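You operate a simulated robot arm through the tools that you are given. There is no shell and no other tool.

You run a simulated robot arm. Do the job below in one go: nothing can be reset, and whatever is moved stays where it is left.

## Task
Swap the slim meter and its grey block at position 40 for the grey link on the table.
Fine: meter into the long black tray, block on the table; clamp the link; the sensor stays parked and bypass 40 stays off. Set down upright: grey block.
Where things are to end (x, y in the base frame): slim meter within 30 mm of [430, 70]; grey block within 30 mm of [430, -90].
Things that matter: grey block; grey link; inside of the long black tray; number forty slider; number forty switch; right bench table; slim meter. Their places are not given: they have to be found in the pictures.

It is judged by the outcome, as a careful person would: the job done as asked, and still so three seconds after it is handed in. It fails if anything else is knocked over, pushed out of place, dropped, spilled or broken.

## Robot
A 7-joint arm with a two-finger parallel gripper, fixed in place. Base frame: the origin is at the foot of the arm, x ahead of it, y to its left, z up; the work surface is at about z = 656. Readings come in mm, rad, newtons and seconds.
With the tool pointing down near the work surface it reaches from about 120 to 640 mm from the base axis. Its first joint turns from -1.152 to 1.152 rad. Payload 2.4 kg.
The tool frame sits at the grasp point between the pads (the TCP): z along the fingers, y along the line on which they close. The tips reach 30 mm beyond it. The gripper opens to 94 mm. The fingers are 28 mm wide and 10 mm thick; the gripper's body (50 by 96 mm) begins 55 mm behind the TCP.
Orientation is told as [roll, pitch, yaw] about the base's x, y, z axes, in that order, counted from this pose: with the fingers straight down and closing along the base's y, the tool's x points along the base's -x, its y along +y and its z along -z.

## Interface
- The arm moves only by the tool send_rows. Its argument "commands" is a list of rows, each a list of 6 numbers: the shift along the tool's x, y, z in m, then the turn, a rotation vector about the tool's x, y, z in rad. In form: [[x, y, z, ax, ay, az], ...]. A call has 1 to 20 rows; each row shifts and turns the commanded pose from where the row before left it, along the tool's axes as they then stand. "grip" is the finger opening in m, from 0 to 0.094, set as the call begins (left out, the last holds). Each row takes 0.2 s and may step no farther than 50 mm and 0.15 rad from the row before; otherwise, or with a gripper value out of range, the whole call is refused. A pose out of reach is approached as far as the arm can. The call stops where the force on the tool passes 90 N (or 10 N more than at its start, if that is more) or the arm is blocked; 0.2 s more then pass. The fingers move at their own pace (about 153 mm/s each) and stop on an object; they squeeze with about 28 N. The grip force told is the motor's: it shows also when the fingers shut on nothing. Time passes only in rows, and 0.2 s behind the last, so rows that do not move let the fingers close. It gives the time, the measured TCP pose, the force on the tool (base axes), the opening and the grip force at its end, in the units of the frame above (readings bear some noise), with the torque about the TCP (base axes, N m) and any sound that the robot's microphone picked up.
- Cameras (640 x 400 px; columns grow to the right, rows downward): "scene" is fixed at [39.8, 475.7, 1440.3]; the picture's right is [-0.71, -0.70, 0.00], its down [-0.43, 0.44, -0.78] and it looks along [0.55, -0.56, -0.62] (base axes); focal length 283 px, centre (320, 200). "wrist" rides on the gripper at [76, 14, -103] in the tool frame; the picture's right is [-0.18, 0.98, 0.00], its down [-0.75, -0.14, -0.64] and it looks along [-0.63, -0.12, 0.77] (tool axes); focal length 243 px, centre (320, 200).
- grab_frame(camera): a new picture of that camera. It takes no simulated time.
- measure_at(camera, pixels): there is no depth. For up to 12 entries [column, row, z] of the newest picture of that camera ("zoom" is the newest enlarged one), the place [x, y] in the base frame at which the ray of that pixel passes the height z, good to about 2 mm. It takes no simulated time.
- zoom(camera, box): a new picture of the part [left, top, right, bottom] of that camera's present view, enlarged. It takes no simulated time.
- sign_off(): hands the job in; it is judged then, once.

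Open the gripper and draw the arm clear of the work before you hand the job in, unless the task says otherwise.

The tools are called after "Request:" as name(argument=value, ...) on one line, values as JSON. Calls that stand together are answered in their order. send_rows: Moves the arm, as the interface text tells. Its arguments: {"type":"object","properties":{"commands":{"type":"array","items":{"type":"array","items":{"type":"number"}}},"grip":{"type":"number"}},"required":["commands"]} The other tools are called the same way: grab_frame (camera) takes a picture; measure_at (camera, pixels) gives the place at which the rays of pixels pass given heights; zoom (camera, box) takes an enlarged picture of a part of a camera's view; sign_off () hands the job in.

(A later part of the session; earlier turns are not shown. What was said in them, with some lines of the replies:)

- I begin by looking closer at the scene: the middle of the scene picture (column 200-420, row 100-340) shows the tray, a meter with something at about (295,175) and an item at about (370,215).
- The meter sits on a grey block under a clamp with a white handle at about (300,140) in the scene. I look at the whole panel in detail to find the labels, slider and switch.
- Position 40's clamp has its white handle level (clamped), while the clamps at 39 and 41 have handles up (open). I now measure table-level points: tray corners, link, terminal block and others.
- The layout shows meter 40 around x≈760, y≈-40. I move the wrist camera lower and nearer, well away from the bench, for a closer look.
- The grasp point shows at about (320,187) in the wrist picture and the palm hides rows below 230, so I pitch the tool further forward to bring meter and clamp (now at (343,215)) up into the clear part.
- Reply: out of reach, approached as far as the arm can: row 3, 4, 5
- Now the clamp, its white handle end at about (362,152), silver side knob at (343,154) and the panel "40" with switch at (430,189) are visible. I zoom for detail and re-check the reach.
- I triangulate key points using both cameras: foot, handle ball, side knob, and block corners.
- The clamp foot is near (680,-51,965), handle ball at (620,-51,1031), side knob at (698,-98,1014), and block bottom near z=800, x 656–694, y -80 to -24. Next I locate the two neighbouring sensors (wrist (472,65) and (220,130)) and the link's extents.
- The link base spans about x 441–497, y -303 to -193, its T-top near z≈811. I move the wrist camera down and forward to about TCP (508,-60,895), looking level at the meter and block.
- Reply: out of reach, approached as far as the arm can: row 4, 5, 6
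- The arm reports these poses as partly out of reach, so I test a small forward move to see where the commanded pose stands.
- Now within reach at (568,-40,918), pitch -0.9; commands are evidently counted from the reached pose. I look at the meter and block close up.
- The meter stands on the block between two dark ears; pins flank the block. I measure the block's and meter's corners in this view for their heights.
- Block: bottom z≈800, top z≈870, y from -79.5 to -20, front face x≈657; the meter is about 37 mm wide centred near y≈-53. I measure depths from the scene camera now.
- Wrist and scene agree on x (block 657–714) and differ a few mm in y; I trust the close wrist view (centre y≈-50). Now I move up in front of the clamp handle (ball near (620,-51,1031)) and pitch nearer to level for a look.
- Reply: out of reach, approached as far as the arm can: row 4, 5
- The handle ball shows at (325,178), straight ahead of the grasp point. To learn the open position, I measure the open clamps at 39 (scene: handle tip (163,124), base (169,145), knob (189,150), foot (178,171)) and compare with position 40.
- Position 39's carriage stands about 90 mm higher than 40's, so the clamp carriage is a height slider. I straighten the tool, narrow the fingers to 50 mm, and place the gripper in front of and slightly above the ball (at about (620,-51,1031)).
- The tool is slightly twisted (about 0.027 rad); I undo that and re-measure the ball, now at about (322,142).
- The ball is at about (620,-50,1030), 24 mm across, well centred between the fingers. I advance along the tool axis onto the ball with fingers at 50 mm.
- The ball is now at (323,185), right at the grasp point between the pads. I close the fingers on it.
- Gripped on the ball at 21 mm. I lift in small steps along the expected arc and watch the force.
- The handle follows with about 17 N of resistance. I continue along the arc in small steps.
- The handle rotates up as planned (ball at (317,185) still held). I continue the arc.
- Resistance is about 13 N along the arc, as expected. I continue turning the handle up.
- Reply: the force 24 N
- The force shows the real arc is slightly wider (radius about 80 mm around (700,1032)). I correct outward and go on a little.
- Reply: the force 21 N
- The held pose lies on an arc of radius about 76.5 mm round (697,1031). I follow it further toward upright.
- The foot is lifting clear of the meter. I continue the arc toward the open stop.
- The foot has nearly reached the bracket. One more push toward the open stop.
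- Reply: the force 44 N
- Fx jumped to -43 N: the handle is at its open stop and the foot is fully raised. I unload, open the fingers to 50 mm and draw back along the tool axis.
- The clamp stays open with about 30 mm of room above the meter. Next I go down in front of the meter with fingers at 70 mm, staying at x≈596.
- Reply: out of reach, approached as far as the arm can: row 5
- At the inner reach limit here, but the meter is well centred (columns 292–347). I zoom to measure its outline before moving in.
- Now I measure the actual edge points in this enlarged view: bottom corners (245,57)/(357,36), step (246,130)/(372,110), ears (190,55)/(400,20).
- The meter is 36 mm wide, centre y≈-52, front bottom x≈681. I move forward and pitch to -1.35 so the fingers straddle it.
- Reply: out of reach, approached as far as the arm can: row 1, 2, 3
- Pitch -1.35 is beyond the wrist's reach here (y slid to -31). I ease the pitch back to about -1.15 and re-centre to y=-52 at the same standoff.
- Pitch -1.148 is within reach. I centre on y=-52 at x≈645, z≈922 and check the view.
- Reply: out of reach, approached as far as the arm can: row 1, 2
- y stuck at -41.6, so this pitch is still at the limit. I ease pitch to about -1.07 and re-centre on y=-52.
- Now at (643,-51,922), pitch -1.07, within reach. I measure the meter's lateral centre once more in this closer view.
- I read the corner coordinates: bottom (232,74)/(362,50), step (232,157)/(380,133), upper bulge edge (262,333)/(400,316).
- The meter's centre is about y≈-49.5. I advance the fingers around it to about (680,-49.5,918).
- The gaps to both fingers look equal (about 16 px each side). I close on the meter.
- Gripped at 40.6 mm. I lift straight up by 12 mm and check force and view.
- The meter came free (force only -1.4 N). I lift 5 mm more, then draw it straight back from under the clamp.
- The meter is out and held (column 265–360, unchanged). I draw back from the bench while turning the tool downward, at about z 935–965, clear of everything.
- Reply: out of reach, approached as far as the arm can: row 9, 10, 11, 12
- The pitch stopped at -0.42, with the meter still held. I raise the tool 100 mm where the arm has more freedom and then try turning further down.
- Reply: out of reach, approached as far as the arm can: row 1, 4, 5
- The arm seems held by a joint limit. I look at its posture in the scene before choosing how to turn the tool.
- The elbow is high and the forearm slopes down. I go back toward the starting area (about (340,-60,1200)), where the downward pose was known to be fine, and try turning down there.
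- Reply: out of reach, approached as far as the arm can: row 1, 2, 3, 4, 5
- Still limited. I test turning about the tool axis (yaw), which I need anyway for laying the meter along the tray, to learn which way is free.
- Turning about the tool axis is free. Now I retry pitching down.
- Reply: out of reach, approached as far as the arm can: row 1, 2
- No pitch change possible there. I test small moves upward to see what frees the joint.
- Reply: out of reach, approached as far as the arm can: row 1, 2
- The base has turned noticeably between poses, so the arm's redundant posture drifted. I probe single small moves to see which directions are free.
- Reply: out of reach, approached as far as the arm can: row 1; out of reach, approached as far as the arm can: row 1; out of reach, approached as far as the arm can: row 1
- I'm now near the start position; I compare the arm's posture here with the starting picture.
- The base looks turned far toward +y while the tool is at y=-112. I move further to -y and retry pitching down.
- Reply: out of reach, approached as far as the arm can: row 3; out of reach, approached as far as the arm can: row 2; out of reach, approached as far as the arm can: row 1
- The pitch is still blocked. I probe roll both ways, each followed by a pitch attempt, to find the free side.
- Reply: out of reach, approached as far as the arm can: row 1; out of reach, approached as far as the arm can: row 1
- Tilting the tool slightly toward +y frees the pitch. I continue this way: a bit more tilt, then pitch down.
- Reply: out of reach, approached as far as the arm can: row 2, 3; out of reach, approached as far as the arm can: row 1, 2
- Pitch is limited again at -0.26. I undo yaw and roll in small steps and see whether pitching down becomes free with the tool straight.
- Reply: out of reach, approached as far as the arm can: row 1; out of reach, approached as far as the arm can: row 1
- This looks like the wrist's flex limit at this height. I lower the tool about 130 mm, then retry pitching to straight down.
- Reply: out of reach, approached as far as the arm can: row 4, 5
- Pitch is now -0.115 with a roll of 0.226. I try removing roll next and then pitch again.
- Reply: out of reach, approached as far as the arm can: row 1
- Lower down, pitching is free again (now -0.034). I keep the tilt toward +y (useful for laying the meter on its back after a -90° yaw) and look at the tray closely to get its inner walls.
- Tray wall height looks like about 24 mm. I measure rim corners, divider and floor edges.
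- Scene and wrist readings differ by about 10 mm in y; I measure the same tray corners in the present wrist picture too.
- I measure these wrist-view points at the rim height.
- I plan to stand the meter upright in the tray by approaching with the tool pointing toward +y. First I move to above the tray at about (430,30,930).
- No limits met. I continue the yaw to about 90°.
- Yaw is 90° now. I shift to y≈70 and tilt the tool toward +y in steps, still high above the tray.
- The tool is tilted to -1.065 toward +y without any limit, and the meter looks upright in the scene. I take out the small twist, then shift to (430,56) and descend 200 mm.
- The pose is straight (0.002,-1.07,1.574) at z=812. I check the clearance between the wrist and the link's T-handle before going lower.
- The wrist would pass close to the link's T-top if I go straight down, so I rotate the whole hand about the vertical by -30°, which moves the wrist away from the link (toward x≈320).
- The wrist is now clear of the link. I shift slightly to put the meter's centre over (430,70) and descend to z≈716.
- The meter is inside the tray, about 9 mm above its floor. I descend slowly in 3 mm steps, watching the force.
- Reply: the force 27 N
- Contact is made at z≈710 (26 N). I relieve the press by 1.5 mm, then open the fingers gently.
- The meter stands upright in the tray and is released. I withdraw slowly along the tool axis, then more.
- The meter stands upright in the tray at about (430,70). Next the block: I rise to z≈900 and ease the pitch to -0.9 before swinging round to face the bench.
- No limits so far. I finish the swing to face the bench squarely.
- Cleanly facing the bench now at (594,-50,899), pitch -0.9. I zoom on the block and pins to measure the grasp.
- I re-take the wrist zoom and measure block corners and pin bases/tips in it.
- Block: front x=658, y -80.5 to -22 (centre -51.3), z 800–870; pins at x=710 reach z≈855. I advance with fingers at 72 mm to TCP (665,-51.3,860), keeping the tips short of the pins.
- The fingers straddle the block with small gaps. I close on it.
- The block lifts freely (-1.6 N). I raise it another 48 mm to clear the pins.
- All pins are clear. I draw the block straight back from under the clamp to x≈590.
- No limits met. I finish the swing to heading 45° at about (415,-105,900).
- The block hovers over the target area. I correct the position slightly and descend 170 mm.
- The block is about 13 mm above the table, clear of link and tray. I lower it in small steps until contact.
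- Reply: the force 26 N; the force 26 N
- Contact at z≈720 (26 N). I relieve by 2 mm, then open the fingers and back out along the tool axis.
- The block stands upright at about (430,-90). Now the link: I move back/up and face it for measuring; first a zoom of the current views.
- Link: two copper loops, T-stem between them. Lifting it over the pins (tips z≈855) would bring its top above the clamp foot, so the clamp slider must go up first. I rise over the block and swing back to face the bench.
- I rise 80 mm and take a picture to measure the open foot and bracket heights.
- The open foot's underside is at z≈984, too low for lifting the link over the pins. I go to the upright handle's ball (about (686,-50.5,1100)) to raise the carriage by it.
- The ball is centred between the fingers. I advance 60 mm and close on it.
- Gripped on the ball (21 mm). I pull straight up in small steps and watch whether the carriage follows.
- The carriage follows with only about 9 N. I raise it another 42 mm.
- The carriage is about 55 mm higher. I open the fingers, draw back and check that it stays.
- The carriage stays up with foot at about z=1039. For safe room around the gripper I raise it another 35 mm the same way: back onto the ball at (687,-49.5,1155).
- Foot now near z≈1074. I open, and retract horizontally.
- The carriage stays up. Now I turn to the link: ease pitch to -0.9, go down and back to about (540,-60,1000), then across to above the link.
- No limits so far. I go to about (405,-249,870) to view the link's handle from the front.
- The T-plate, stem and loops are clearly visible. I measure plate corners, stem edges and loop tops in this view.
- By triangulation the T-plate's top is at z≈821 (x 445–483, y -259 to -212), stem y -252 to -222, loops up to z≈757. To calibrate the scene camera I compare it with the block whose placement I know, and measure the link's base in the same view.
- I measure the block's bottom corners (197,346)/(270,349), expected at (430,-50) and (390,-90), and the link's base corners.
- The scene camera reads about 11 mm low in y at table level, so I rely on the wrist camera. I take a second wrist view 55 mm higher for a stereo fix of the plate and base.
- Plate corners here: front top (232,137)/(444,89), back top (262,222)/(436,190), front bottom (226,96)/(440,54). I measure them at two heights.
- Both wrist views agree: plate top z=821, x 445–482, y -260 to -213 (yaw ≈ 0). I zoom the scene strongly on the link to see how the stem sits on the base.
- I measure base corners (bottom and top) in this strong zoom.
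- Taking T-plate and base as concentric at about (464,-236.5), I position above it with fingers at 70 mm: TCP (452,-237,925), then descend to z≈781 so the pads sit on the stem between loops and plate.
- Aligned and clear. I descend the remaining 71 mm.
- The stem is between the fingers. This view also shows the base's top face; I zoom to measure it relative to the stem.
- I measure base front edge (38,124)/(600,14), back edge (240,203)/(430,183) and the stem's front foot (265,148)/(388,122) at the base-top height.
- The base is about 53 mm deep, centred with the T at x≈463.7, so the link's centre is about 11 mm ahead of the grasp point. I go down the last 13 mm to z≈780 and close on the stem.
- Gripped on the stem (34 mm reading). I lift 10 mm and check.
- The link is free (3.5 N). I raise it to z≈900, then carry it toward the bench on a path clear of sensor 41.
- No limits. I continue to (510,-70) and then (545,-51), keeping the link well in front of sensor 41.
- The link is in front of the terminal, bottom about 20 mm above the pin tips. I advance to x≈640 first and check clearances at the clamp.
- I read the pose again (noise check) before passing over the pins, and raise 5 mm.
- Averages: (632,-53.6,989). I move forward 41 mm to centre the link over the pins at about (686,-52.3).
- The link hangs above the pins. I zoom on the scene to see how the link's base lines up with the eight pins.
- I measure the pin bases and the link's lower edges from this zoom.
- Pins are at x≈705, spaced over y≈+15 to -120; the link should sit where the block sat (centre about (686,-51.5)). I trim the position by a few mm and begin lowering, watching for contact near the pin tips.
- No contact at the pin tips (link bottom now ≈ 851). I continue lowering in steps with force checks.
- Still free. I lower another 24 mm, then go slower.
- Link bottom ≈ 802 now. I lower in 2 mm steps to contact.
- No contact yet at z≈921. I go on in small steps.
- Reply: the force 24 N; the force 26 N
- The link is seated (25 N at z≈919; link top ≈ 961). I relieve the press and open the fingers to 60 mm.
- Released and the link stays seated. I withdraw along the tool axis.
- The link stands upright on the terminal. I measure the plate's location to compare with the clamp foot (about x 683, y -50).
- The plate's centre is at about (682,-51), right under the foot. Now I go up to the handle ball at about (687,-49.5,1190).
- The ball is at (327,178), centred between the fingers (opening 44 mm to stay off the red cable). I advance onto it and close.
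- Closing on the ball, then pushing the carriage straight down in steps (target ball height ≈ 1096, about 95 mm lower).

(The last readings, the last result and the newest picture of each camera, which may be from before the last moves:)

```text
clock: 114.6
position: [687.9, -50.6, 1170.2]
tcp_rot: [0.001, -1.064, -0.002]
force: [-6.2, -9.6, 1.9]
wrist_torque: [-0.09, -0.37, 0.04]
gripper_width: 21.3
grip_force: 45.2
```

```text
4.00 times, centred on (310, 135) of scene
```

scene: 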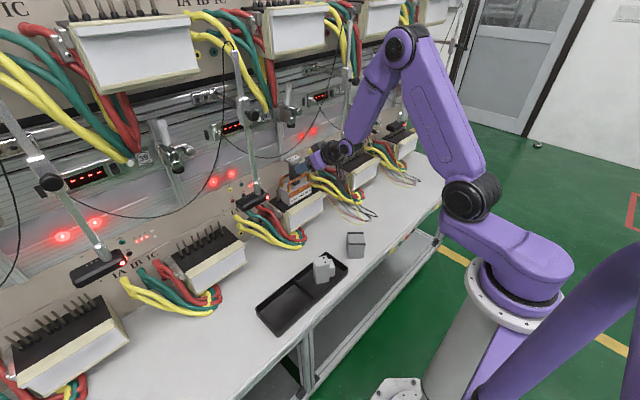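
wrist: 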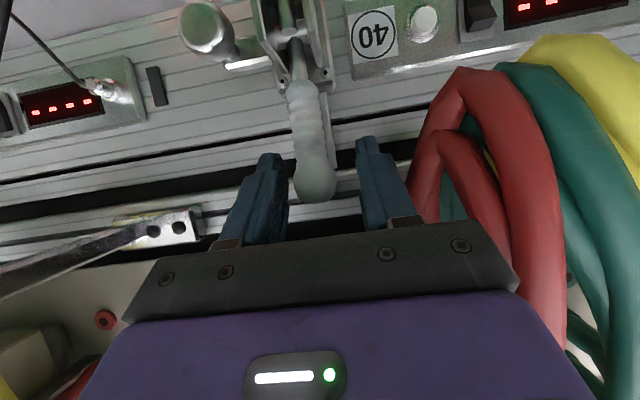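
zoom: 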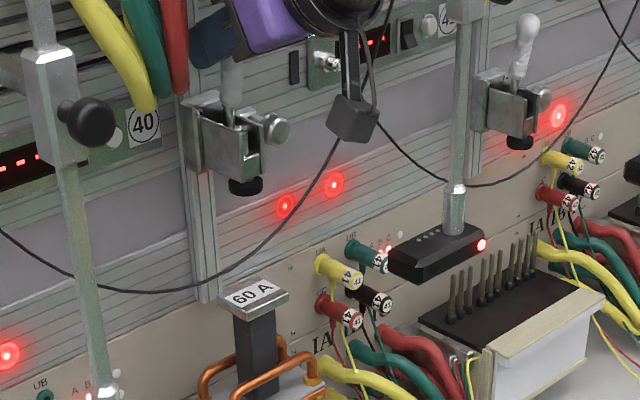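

The carriage follows easily. I continue down 40 mm, with a 2 mm y-correction for the side load.

Request:
send_rows(commands=[[0.0087, -0.001, 0.0049, 0, 0, 0], [0.0087, -0.001, 0.0049, 0, 0, 0], [0.0087, 0, 0.0049, 0, 0, 0], [0.0087, 0, 0.0049, 0, 0, 0], [0, 0, 0, 0, 0, 0]])

Request:
zoom(camera="scene", box=[260, 85, 360, 185])

```text
clock: 115.8
position: [687.6, -49.1, 1130.1]
tcp_rot: [0.0, -1.061, 0.004]
force: [-8.8, -4.8, 0.3]
wrist_torque: [0.03, -0.55, 0.0]
gripper_width: 21.2
grip_force: 45.2
```

```text
4.00 times, centred on (310, 135) of scene
```

zoom: 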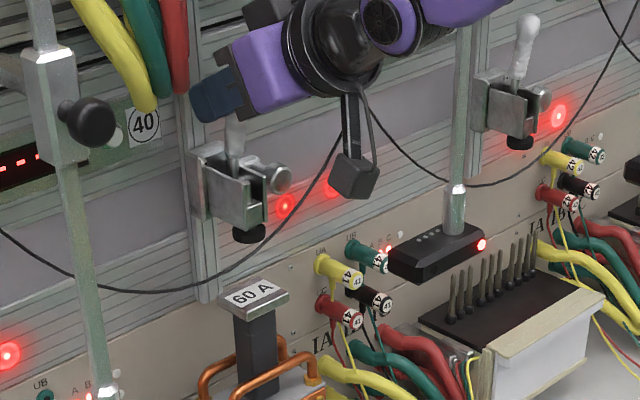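

Continuing down about 34 mm to ball height ≈ 1096.

Request:
send_rows(commands=[[0.0087, -0.0005, 0.0049, 0, 0, 0], [0.0087, -0.0005, 0.0049, 0, 0, 0], [0.0087, 0, 0.0049, 0, 0, 0], [0.0035, 0, 0.002, 0, 0, 0], [0, 0, 0, 0, 0, 0]])

Request:
zoom(camera="scene", box=[270, 110, 340, 190])

Request:
grab_frame(camera="wrist")

```text
clock: 117.0
position: [688.5, -49.4, 1098.2]
tcp_rot: [0.0, -1.069, 0.007]
force: [-25.9, 8.0, 23.5]
wrist_torque: [0.04, 0.64, -0.01]
gripper_width: 20.9
grip_force: 44.7
```

```text
5.00 times, centred on (305, 150) of scene
```

zoom: 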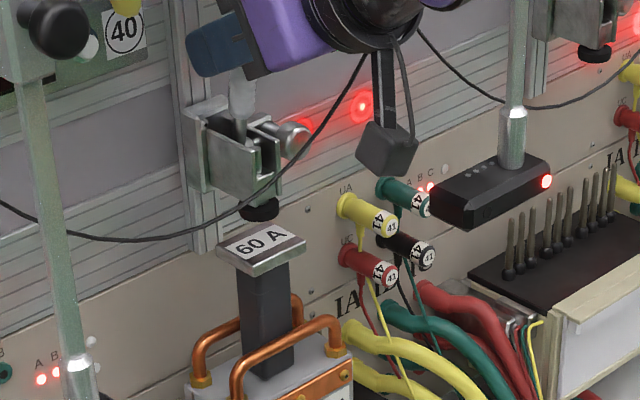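

```text
taken
```

wrist: 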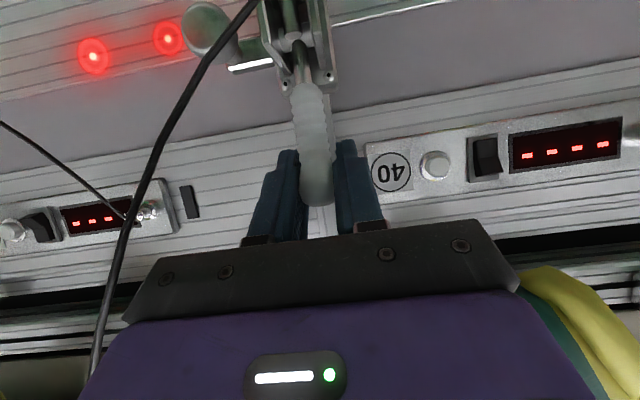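

Force rises at ball z≈1098: the carriage is at its lower stop, the same height as originally. The foot hangs just above the plate. I relieve and start turning the handle down along the known arc.

Request:
send_rows(commands=[[-0.0029, 0, -0.0039, 0, 0, 0], [0, 0, 0, 0, 0, 0]])

Request:
send_rows(commands=[[0.0044, 0, -0.0078, 0, 0, 0], [0.0089, 0, -0.0088, 0, 0, 0], [0, 0, 0, 0, 0, 0]])

Request:
zoom(camera="scene", box=[270, 110, 340, 190])

```text
clock: 117.6
position: [687.3, -51.2, 1098.4]
tcp_rot: [0.0, -1.06, 0.006]
force: [17.8, 12.2, -6.0]
wrist_torque: [0.01, -1.21, -0.03]
gripper_width: 21.1
grip_force: 44.7
```

```text
clock: 118.4
position: [665.9, -49.6, 1096.3]
tcp_rot: [0.0, -1.06, 0.005]
force: [21.9, 12.8, -11.1]
wrist_torque: [0.04, -1.24, 0.0]
gripper_width: 21.2
grip_force: 45.3
```

```text
5.00 times, centred on (305, 150) of scene
```

zoom: 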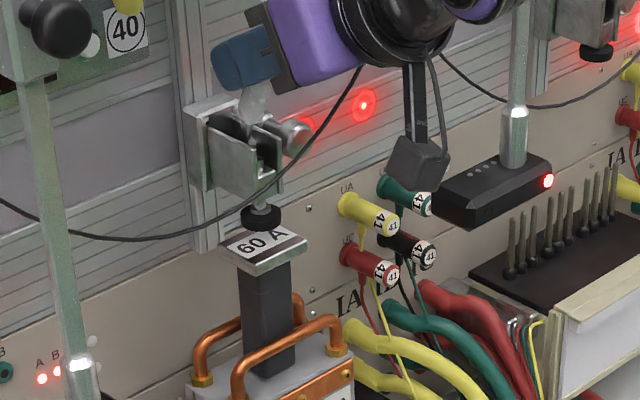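

The foot is coming down onto the plate. I follow the arc slightly tighter and shift y by +2.5 mm to take off the side load.

Request:
send_rows(commands=[[0.0101, 0.0013, -0.0047, 0, 0, 0], [0.011, 0.0012, -0.0053, 0, 0, 0], [0, 0, 0, 0, 0, 0]])

Request:
zoom(camera="scene", box=[270, 110, 340, 190])

```text
clock: 119.2
position: [646.6, -51.0, 1087.4]
tcp_rot: [-0.001, -1.071, -0.001]
force: [7.1, 7.4, 15.8]
wrist_torque: [0.04, -1.22, 0.03]
gripper_width: 21.4
grip_force: 45.0
```

```text
5.00 times, centred on (305, 150) of scene
```

zoom: 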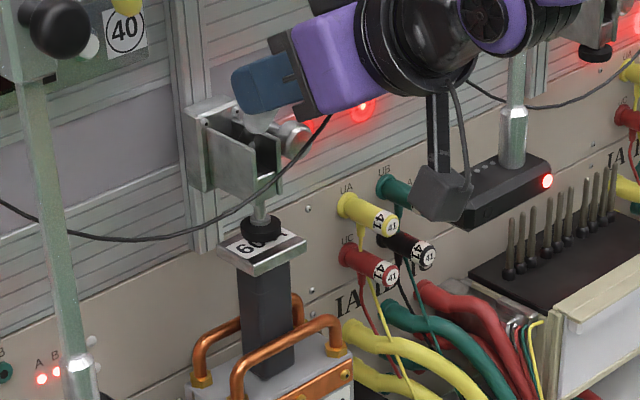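

The foot reaches the plate. I continue turning the handle down.

Request:
send_rows(commands=[[0.0072, 0.0005, -0.0022, 0, 0, 0], [0.0078, 0.0005, -0.002, 0, 0, 0], [0, 0, 0, 0, 0, 0]])

Request:
send_rows(commands=[[0.0085, 0, 0.0001, 0, 0, 0], [0.0085, 0, 0.0003, 0, 0, 0], [0, 0, 0, 0, 0, 0]])

Request:
zoom(camera="scene", box=[270, 110, 340, 190])

```text
clock: 120.0
position: [635.7, -49.9, 1076.0]
tcp_rot: [0.003, -1.071, -0.003]
force: [3.2, -3.2, 17.4]
wrist_torque: [-0.04, -1.32, -0.02]
gripper_width: 21.4
grip_force: 44.9
```

```text
clock: 120.8
position: [627.0, -50.2, 1061.4]
tcp_rot: [0.001, -1.071, -0.004]
force: [0.1, -9.9, 20.7]
wrist_torque: [-0.02, -0.99, -0.11]
gripper_width: 21.7
grip_force: 45.3
```

```text
5.00 times, centred on (305, 150) of scene
```

zoom: 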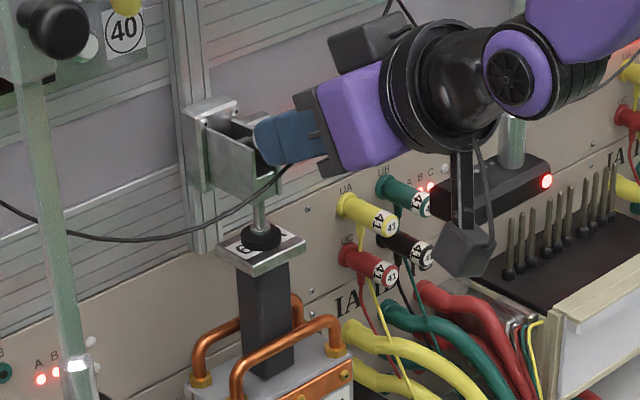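

Still on track (resistance about 20 N). I continue the last part of the arc.

Request:
send_rows(commands=[[0.0073, -0.0007, 0.0012, 0, 0, 0], [0.0073, -0.0007, 0.0013, 0, 0, 0], [0, 0, 0, 0, 0, 0]])

Request:
send_rows(commands=[[0.0064, 0, 0.003, 0, 0, 0], [0.0064, 0, 0.003, 0, 0, 0], [0, 0, 0, 0, 0, 0]])

Request:
zoom(camera="scene", box=[270, 110, 340, 190])

```text
clock: 121.6
position: [623.4, -50.4, 1048.0]
tcp_rot: [0.001, -1.076, 0.0]
force: [0.7, -9.8, 24.4]
wrist_torque: [0.02, -1.32, 0.03]
gripper_width: 21.4
grip_force: 45.4
```

```text
clock: 122.4
position: [620.7, -49.7, 1031.2]
tcp_rot: [0.001, -1.065, -0.001]
force: [-1.3, -11.8, 16.0]
wrist_torque: [0.07, -1.22, 0.02]
gripper_width: 21.3
grip_force: 44.8
```

```text
5.00 times, centred on (305, 150) of scene
```

zoom: 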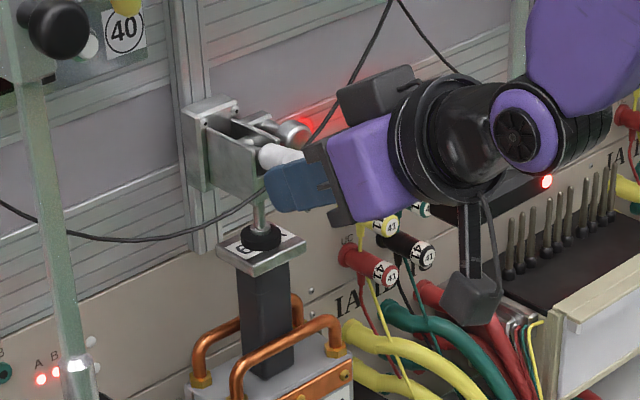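

The handle is level again (ball at z≈1031, originally 1030). I press a few mm further to make sure it is at its closed stop.

Request:
send_rows(commands=[[0.0035, 0, 0.002, 0, 0, 0], [0, 0, 0, 0, 0, 0]])

Request:
send_rows(commands=[[0.0035, 0, 0.002, 0, 0, 0], [0, 0, 0, 0, 0, 0]])

Request:
zoom(camera="scene", box=[270, 110, 340, 190])

```text
clock: 123.0
position: [620.6, -50.7, 1025.2]
tcp_rot: [0.0, -1.062, 0.003]
force: [-6.5, -9.5, 18.0]
wrist_torque: [0.07, -0.08, 0.0]
gripper_width: 21.3
grip_force: 45.2
```

```text
clock: 123.6
position: [621.7, -49.6, 1025.1]
tcp_rot: [0.0, -1.069, 0.004]
force: [-23.7, -7.7, 36.6]
wrist_torque: [-0.03, 0.02, -0.07]
gripper_width: 21.6
grip_force: 44.5
```

```text
5.00 times, centred on (305, 150) of scene
```

zoom: 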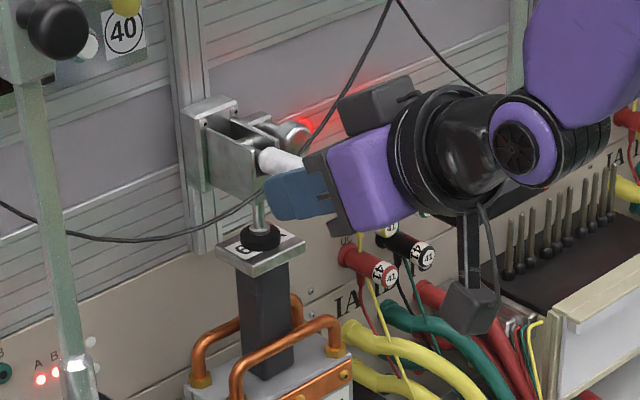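

The handle is at its closed stop (36 N at z≈1025). I unload, open the fingers and draw straight back.

Request:
send_rows(commands=[[-0.0055, 0.001, -0.0035, 0, 0, 0], [0, 0, 0, 0, 0, 0]])

Request:
send_rows(commands=[[0, 0, 0, 0, 0, 0], [0, 0, 0, 0, 0, 0]], grip=0.046)

Request:
send_rows(commands=[[0, 0, -0.015, 0, 0, 0], [0, 0, -0.03, 0, 0, 0], [0.006, 0, -0.03, 0, 0, 0], [0, 0, 0, 0, 0, 0]])

Request:
zoom(camera="scene", box=[260, 110, 350, 215])

Request:
grab_frame(camera="wrist")

```text
clock: 124.2
position: [620.9, -49.3, 1026.4]
tcp_rot: [0.0, -1.057, -0.001]
force: [18.3, -13.3, -2.9]
wrist_torque: [-0.03, -0.06, 0.05]
gripper_width: 21.2
grip_force: 44.8
```

```text
clock: 124.8
position: [620.6, -48.0, 1026.1]
tcp_rot: [-0.001, -1.06, 0.004]
force: [-0.3, 0.8, 0.1]
wrist_torque: [0.01, 0.03, -0.02]
gripper_width: 46.1
grip_force: 0.0
```

```text
clock: 125.8
position: [552.2, -48.1, 1060.2]
tcp_rot: [-0.001, -1.061, 0.002]
force: [-0.7, -0.4, -0.7]
wrist_torque: [0.0, -0.02, 0.0]
gripper_width: 46.0
grip_force: 0.0
```

```text
3.81 times, centred on (305, 162) of scene
```

zoom: 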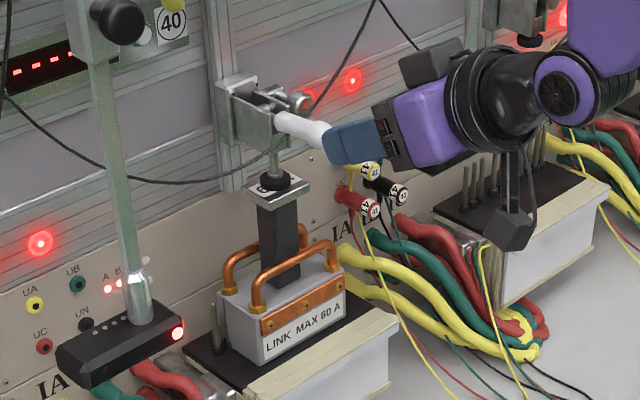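

```text
taken
```

wrist: 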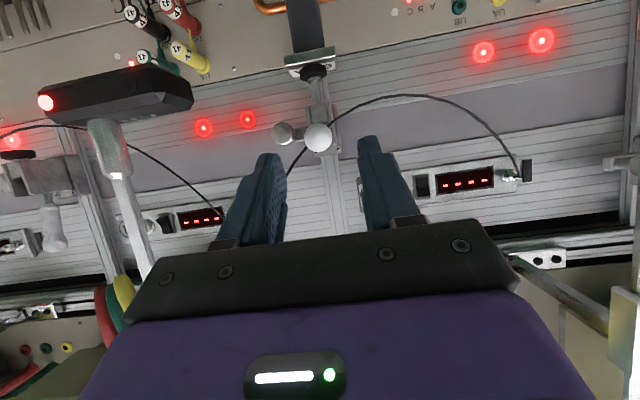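

The handle is closed and the foot rests on the plate. I zoom in to check the contact and the switch.

Request:
zoom(camera="wrist", box=[270, 20, 370, 160])

Request:
zoom(camera="scene", box=[280, 125, 320, 170])

Request:
zoom(camera="wrist", box=[380, 140, 540, 220])

Request:
grab_frame(camera="scene")

```text
2.86 times, centred on (320, 90) of wrist
```

zoom: 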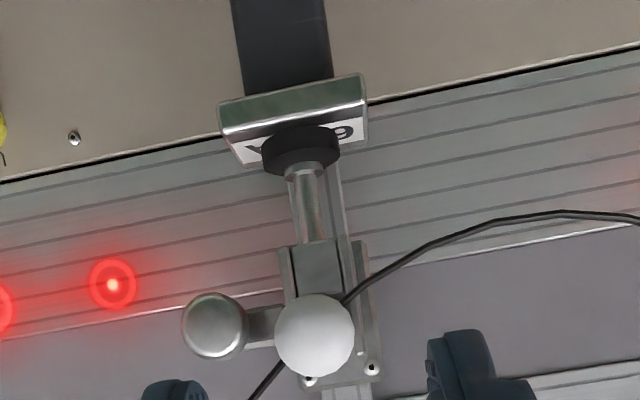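

```text
8.89 times, centred on (300, 148) of scene
```

zoom: 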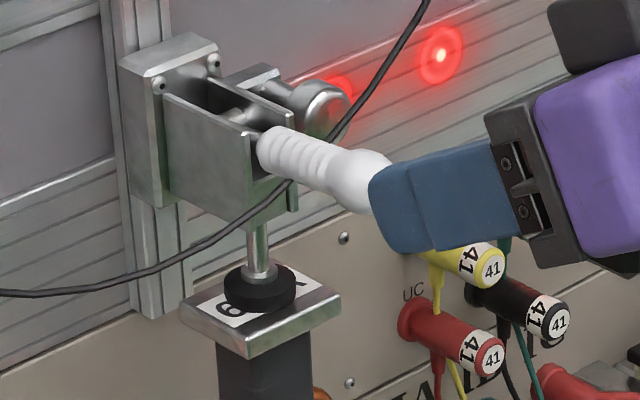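

```text
4.00 times, centred on (460, 180) of wrist
```

zoom: 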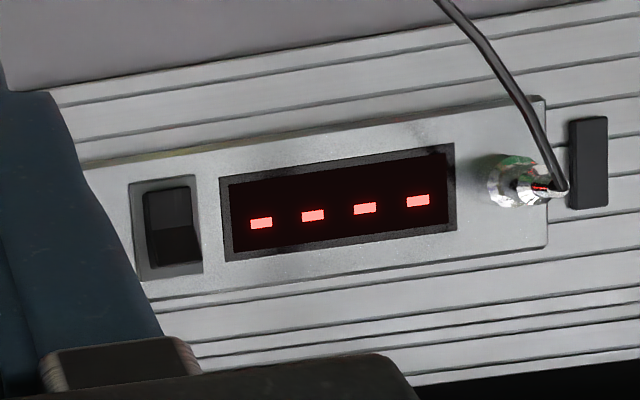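

```text
taken
```

scene: 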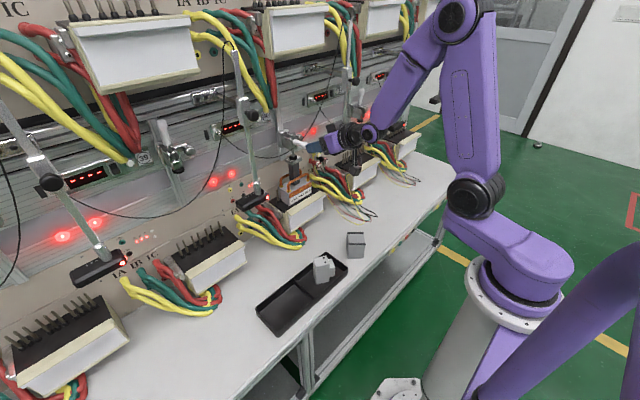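

The foot appears to sit on the plate's label and the bypass-40 rocker looks unchanged. I take a level view from z≈960 to verify there is no gap under the foot.

Request:
send_rows(commands=[[0, 0, 0, 0, 0.08, 0], [0, 0, 0, 0, 0.08, 0], [0.0221, -0.0007, 0.0273, 0, 0, 0], [0.0221, -0.0007, 0.0273, 0, 0, 0], [0.0221, -0.0007, 0.0273, 0, 0, 0], [0, 0, 0, 0, 0, 0]])

Request:
zoom(camera="wrist", box=[290, 150, 370, 220])

Request:
grab_frame(camera="wrist")

```text
clock: 127.2
position: [575.7, -49.8, 956.2]
tcp_rot: [0.001, -0.903, 0.002]
force: [1.2, 0.6, 0.3]
wrist_torque: [0.01, 0.01, 0.02]
gripper_width: 45.9
grip_force: 0.1
```

```text
5.71 times, centred on (330, 185) of wrist
```

zoom: 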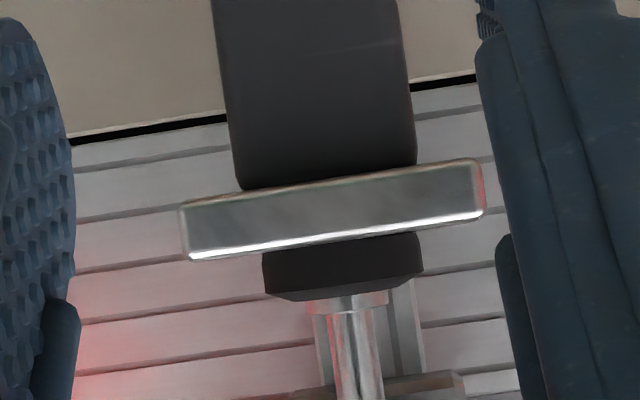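

```text
taken
```

wrist: 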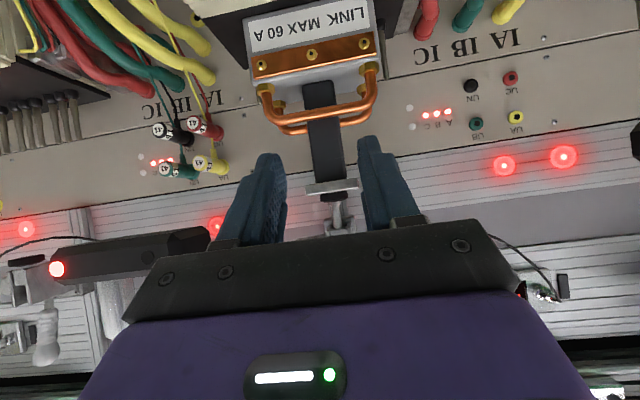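

No gap: the foot sits on the plate, and the link is level. I retreat from the work, first back, then up.

Request:
send_rows(commands=[[0.028, 0, -0.0352, 0, 0, 0], [-0.0235, 0, -0.0187, 0, 0, 0], [-0.0235, 0, -0.0187, 0, 0, 0], [-0.0235, 0, -0.0187, 0, 0, 0], [-0.0235, 0, -0.0187, 0, 0, 0], [0, 0, 0, 0, 0, 0]], grip=0.08)

Request:
grab_frame(camera="scene")

Request:
zoom(camera="scene", box=[250, 220, 390, 340])

Request:
zoom(camera="scene", box=[255, 130, 345, 235])

```text
clock: 128.6
position: [529.2, -49.6, 1077.6]
tcp_rot: [0.0, -0.899, 0.001]
force: [0.3, -0.5, 0.0]
wrist_torque: [0.0, -0.02, -0.01]
gripper_width: 80.1
grip_force: 0.0
```

```text
taken
```

scene: 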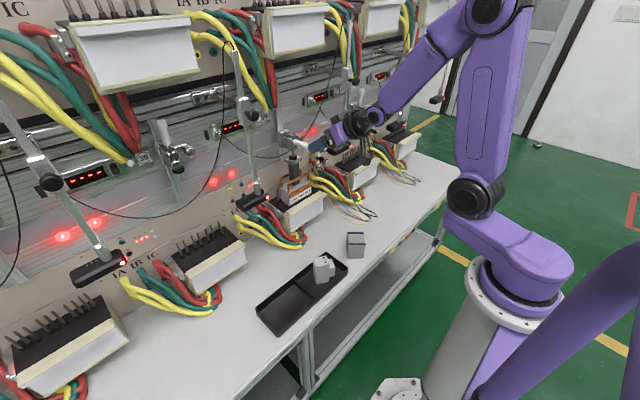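

```text
3.33 times, centred on (320, 280) of scene
```

zoom: 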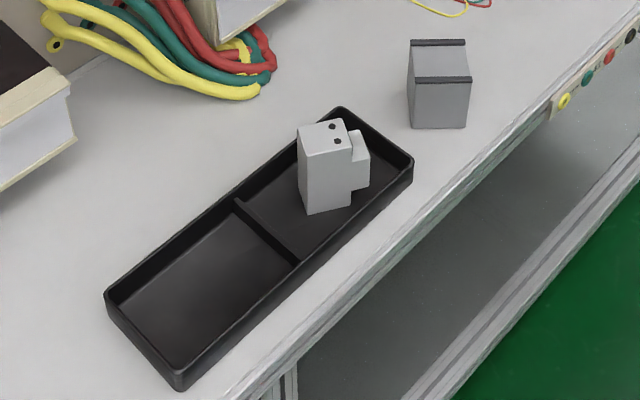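

```text
3.81 times, centred on (300, 182) of scene
```

zoom: 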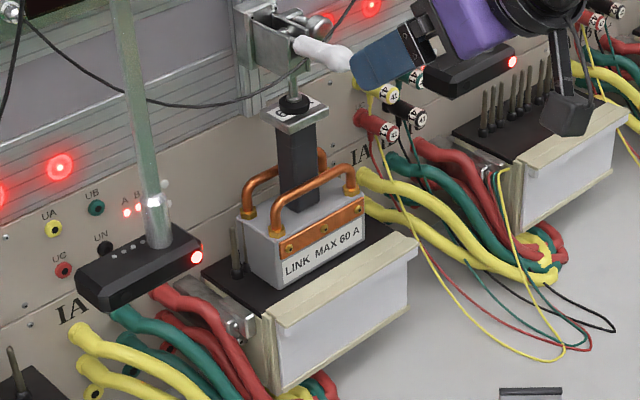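

Everything stands as intended. A last check of the meter's and block's positions in the scene picture (zoomed view of the tray needed again).

Request:
zoom(camera="scene", box=[250, 220, 390, 340])

Request:
measure_at(camera="zoom", pixels=[[305, 214, 659], [352, 206, 659], [296, 190, 659], [325, 138, 751], [411, 127, 656], [467, 128, 656], [298, 137, 751], [345, 122, 751]])

```text
3.33 times, centred on (320, 280) of scene
```

zoom: 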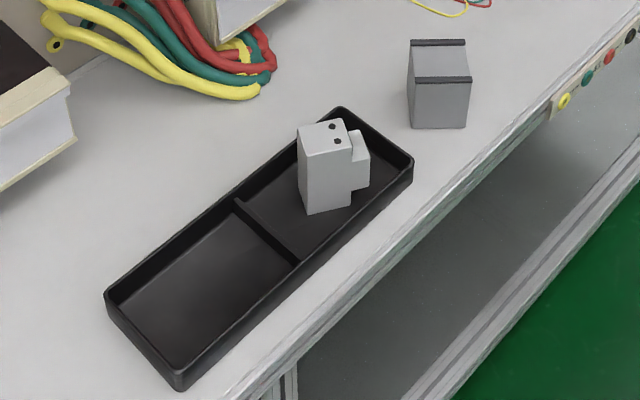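

```text
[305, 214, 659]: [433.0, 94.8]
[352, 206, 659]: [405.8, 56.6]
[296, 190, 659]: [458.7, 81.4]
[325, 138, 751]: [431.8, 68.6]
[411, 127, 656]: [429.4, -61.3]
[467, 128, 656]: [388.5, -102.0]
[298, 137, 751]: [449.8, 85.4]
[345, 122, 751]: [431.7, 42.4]
```

Meter about (432,70) upright in the tray, block about (429,-96 ± 6) upright, link clamped. I draw the arm further back and up, clear of everything, then hand in.

Request:
send_rows(commands=[[-0.0206, -0.0033, -0.0287, 0, 0, 0], [-0.0206, -0.0033, -0.0287, 0, 0, 0], [-0.0206, -0.0033, -0.0287, 0, 0, 0], [0, 0, 0, 0, 0, 0], [0, 0, 0, 0, 0, 0]])

Request:
grab_frame(camera="scene")

Request:
zoom(camera="scene", box=[255, 100, 345, 215])

```text
clock: 129.8
position: [500.9, -58.7, 1179.0]
tcp_rot: [0.003, -0.9, 0.003]
force: [-0.6, -0.7, 0.1]
wrist_torque: [-0.04, 0.01, 0.03]
gripper_width: 79.9
grip_force: 0.0
```

```text
taken
```

scene: 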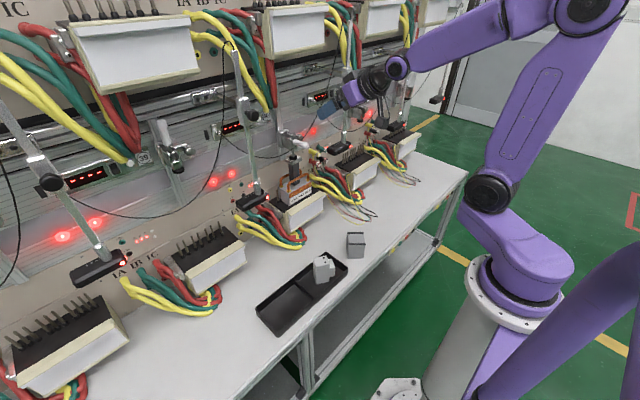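

```text
3.48 times, centred on (300, 158) of scene
```

zoom: 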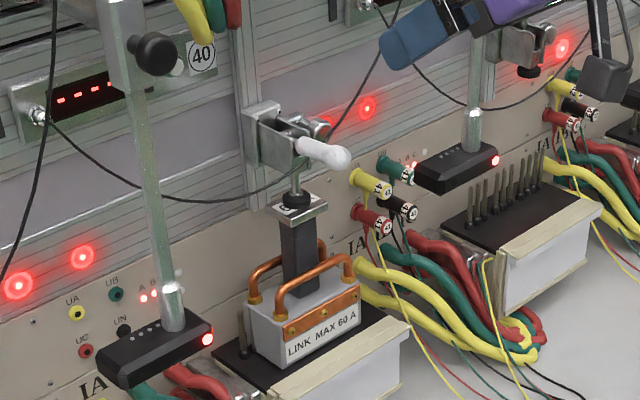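

The newest picture shows the link seated and clamped at position 40 with the handle level. The meter stands in the tray, the block is upright on the table, the sensors and switch are untouched, and the arm is clear with an open gripper. I hand the job in.

Request:
sign_off()

```text
The job is handed in.
```

The swap at position 40 is done and handed in. I haven't seen the judging result.

- **Slim meter:** standing upright in the right-hand compartment of the long black tray, at about (431, 70).
- **Grey block:** upright on the table at about (430, -90) by the arm's own readings. The scene camera puts it nearer y = -101; both are within 30 mm of the target.
- **Grey link:** seated on the terminal where the block had been, level and in line with the clamp.
- **Clamp:** I raised the clamp slider to get the link over the pins, then lowered it to its bottom stop, which is its original height. The handle is at its closed stop, and a level view showed no gap between the foot and the link's plate.
- **Sensor and bypass 40:** I didn't touch either, and both look unchanged in the last pictures.

When I opened the gripper at the raised clamp, one finger may have briefly brushed the red cable above position 40. I saw no sign that the cable moved.

The arm is drawn back with the gripper open.
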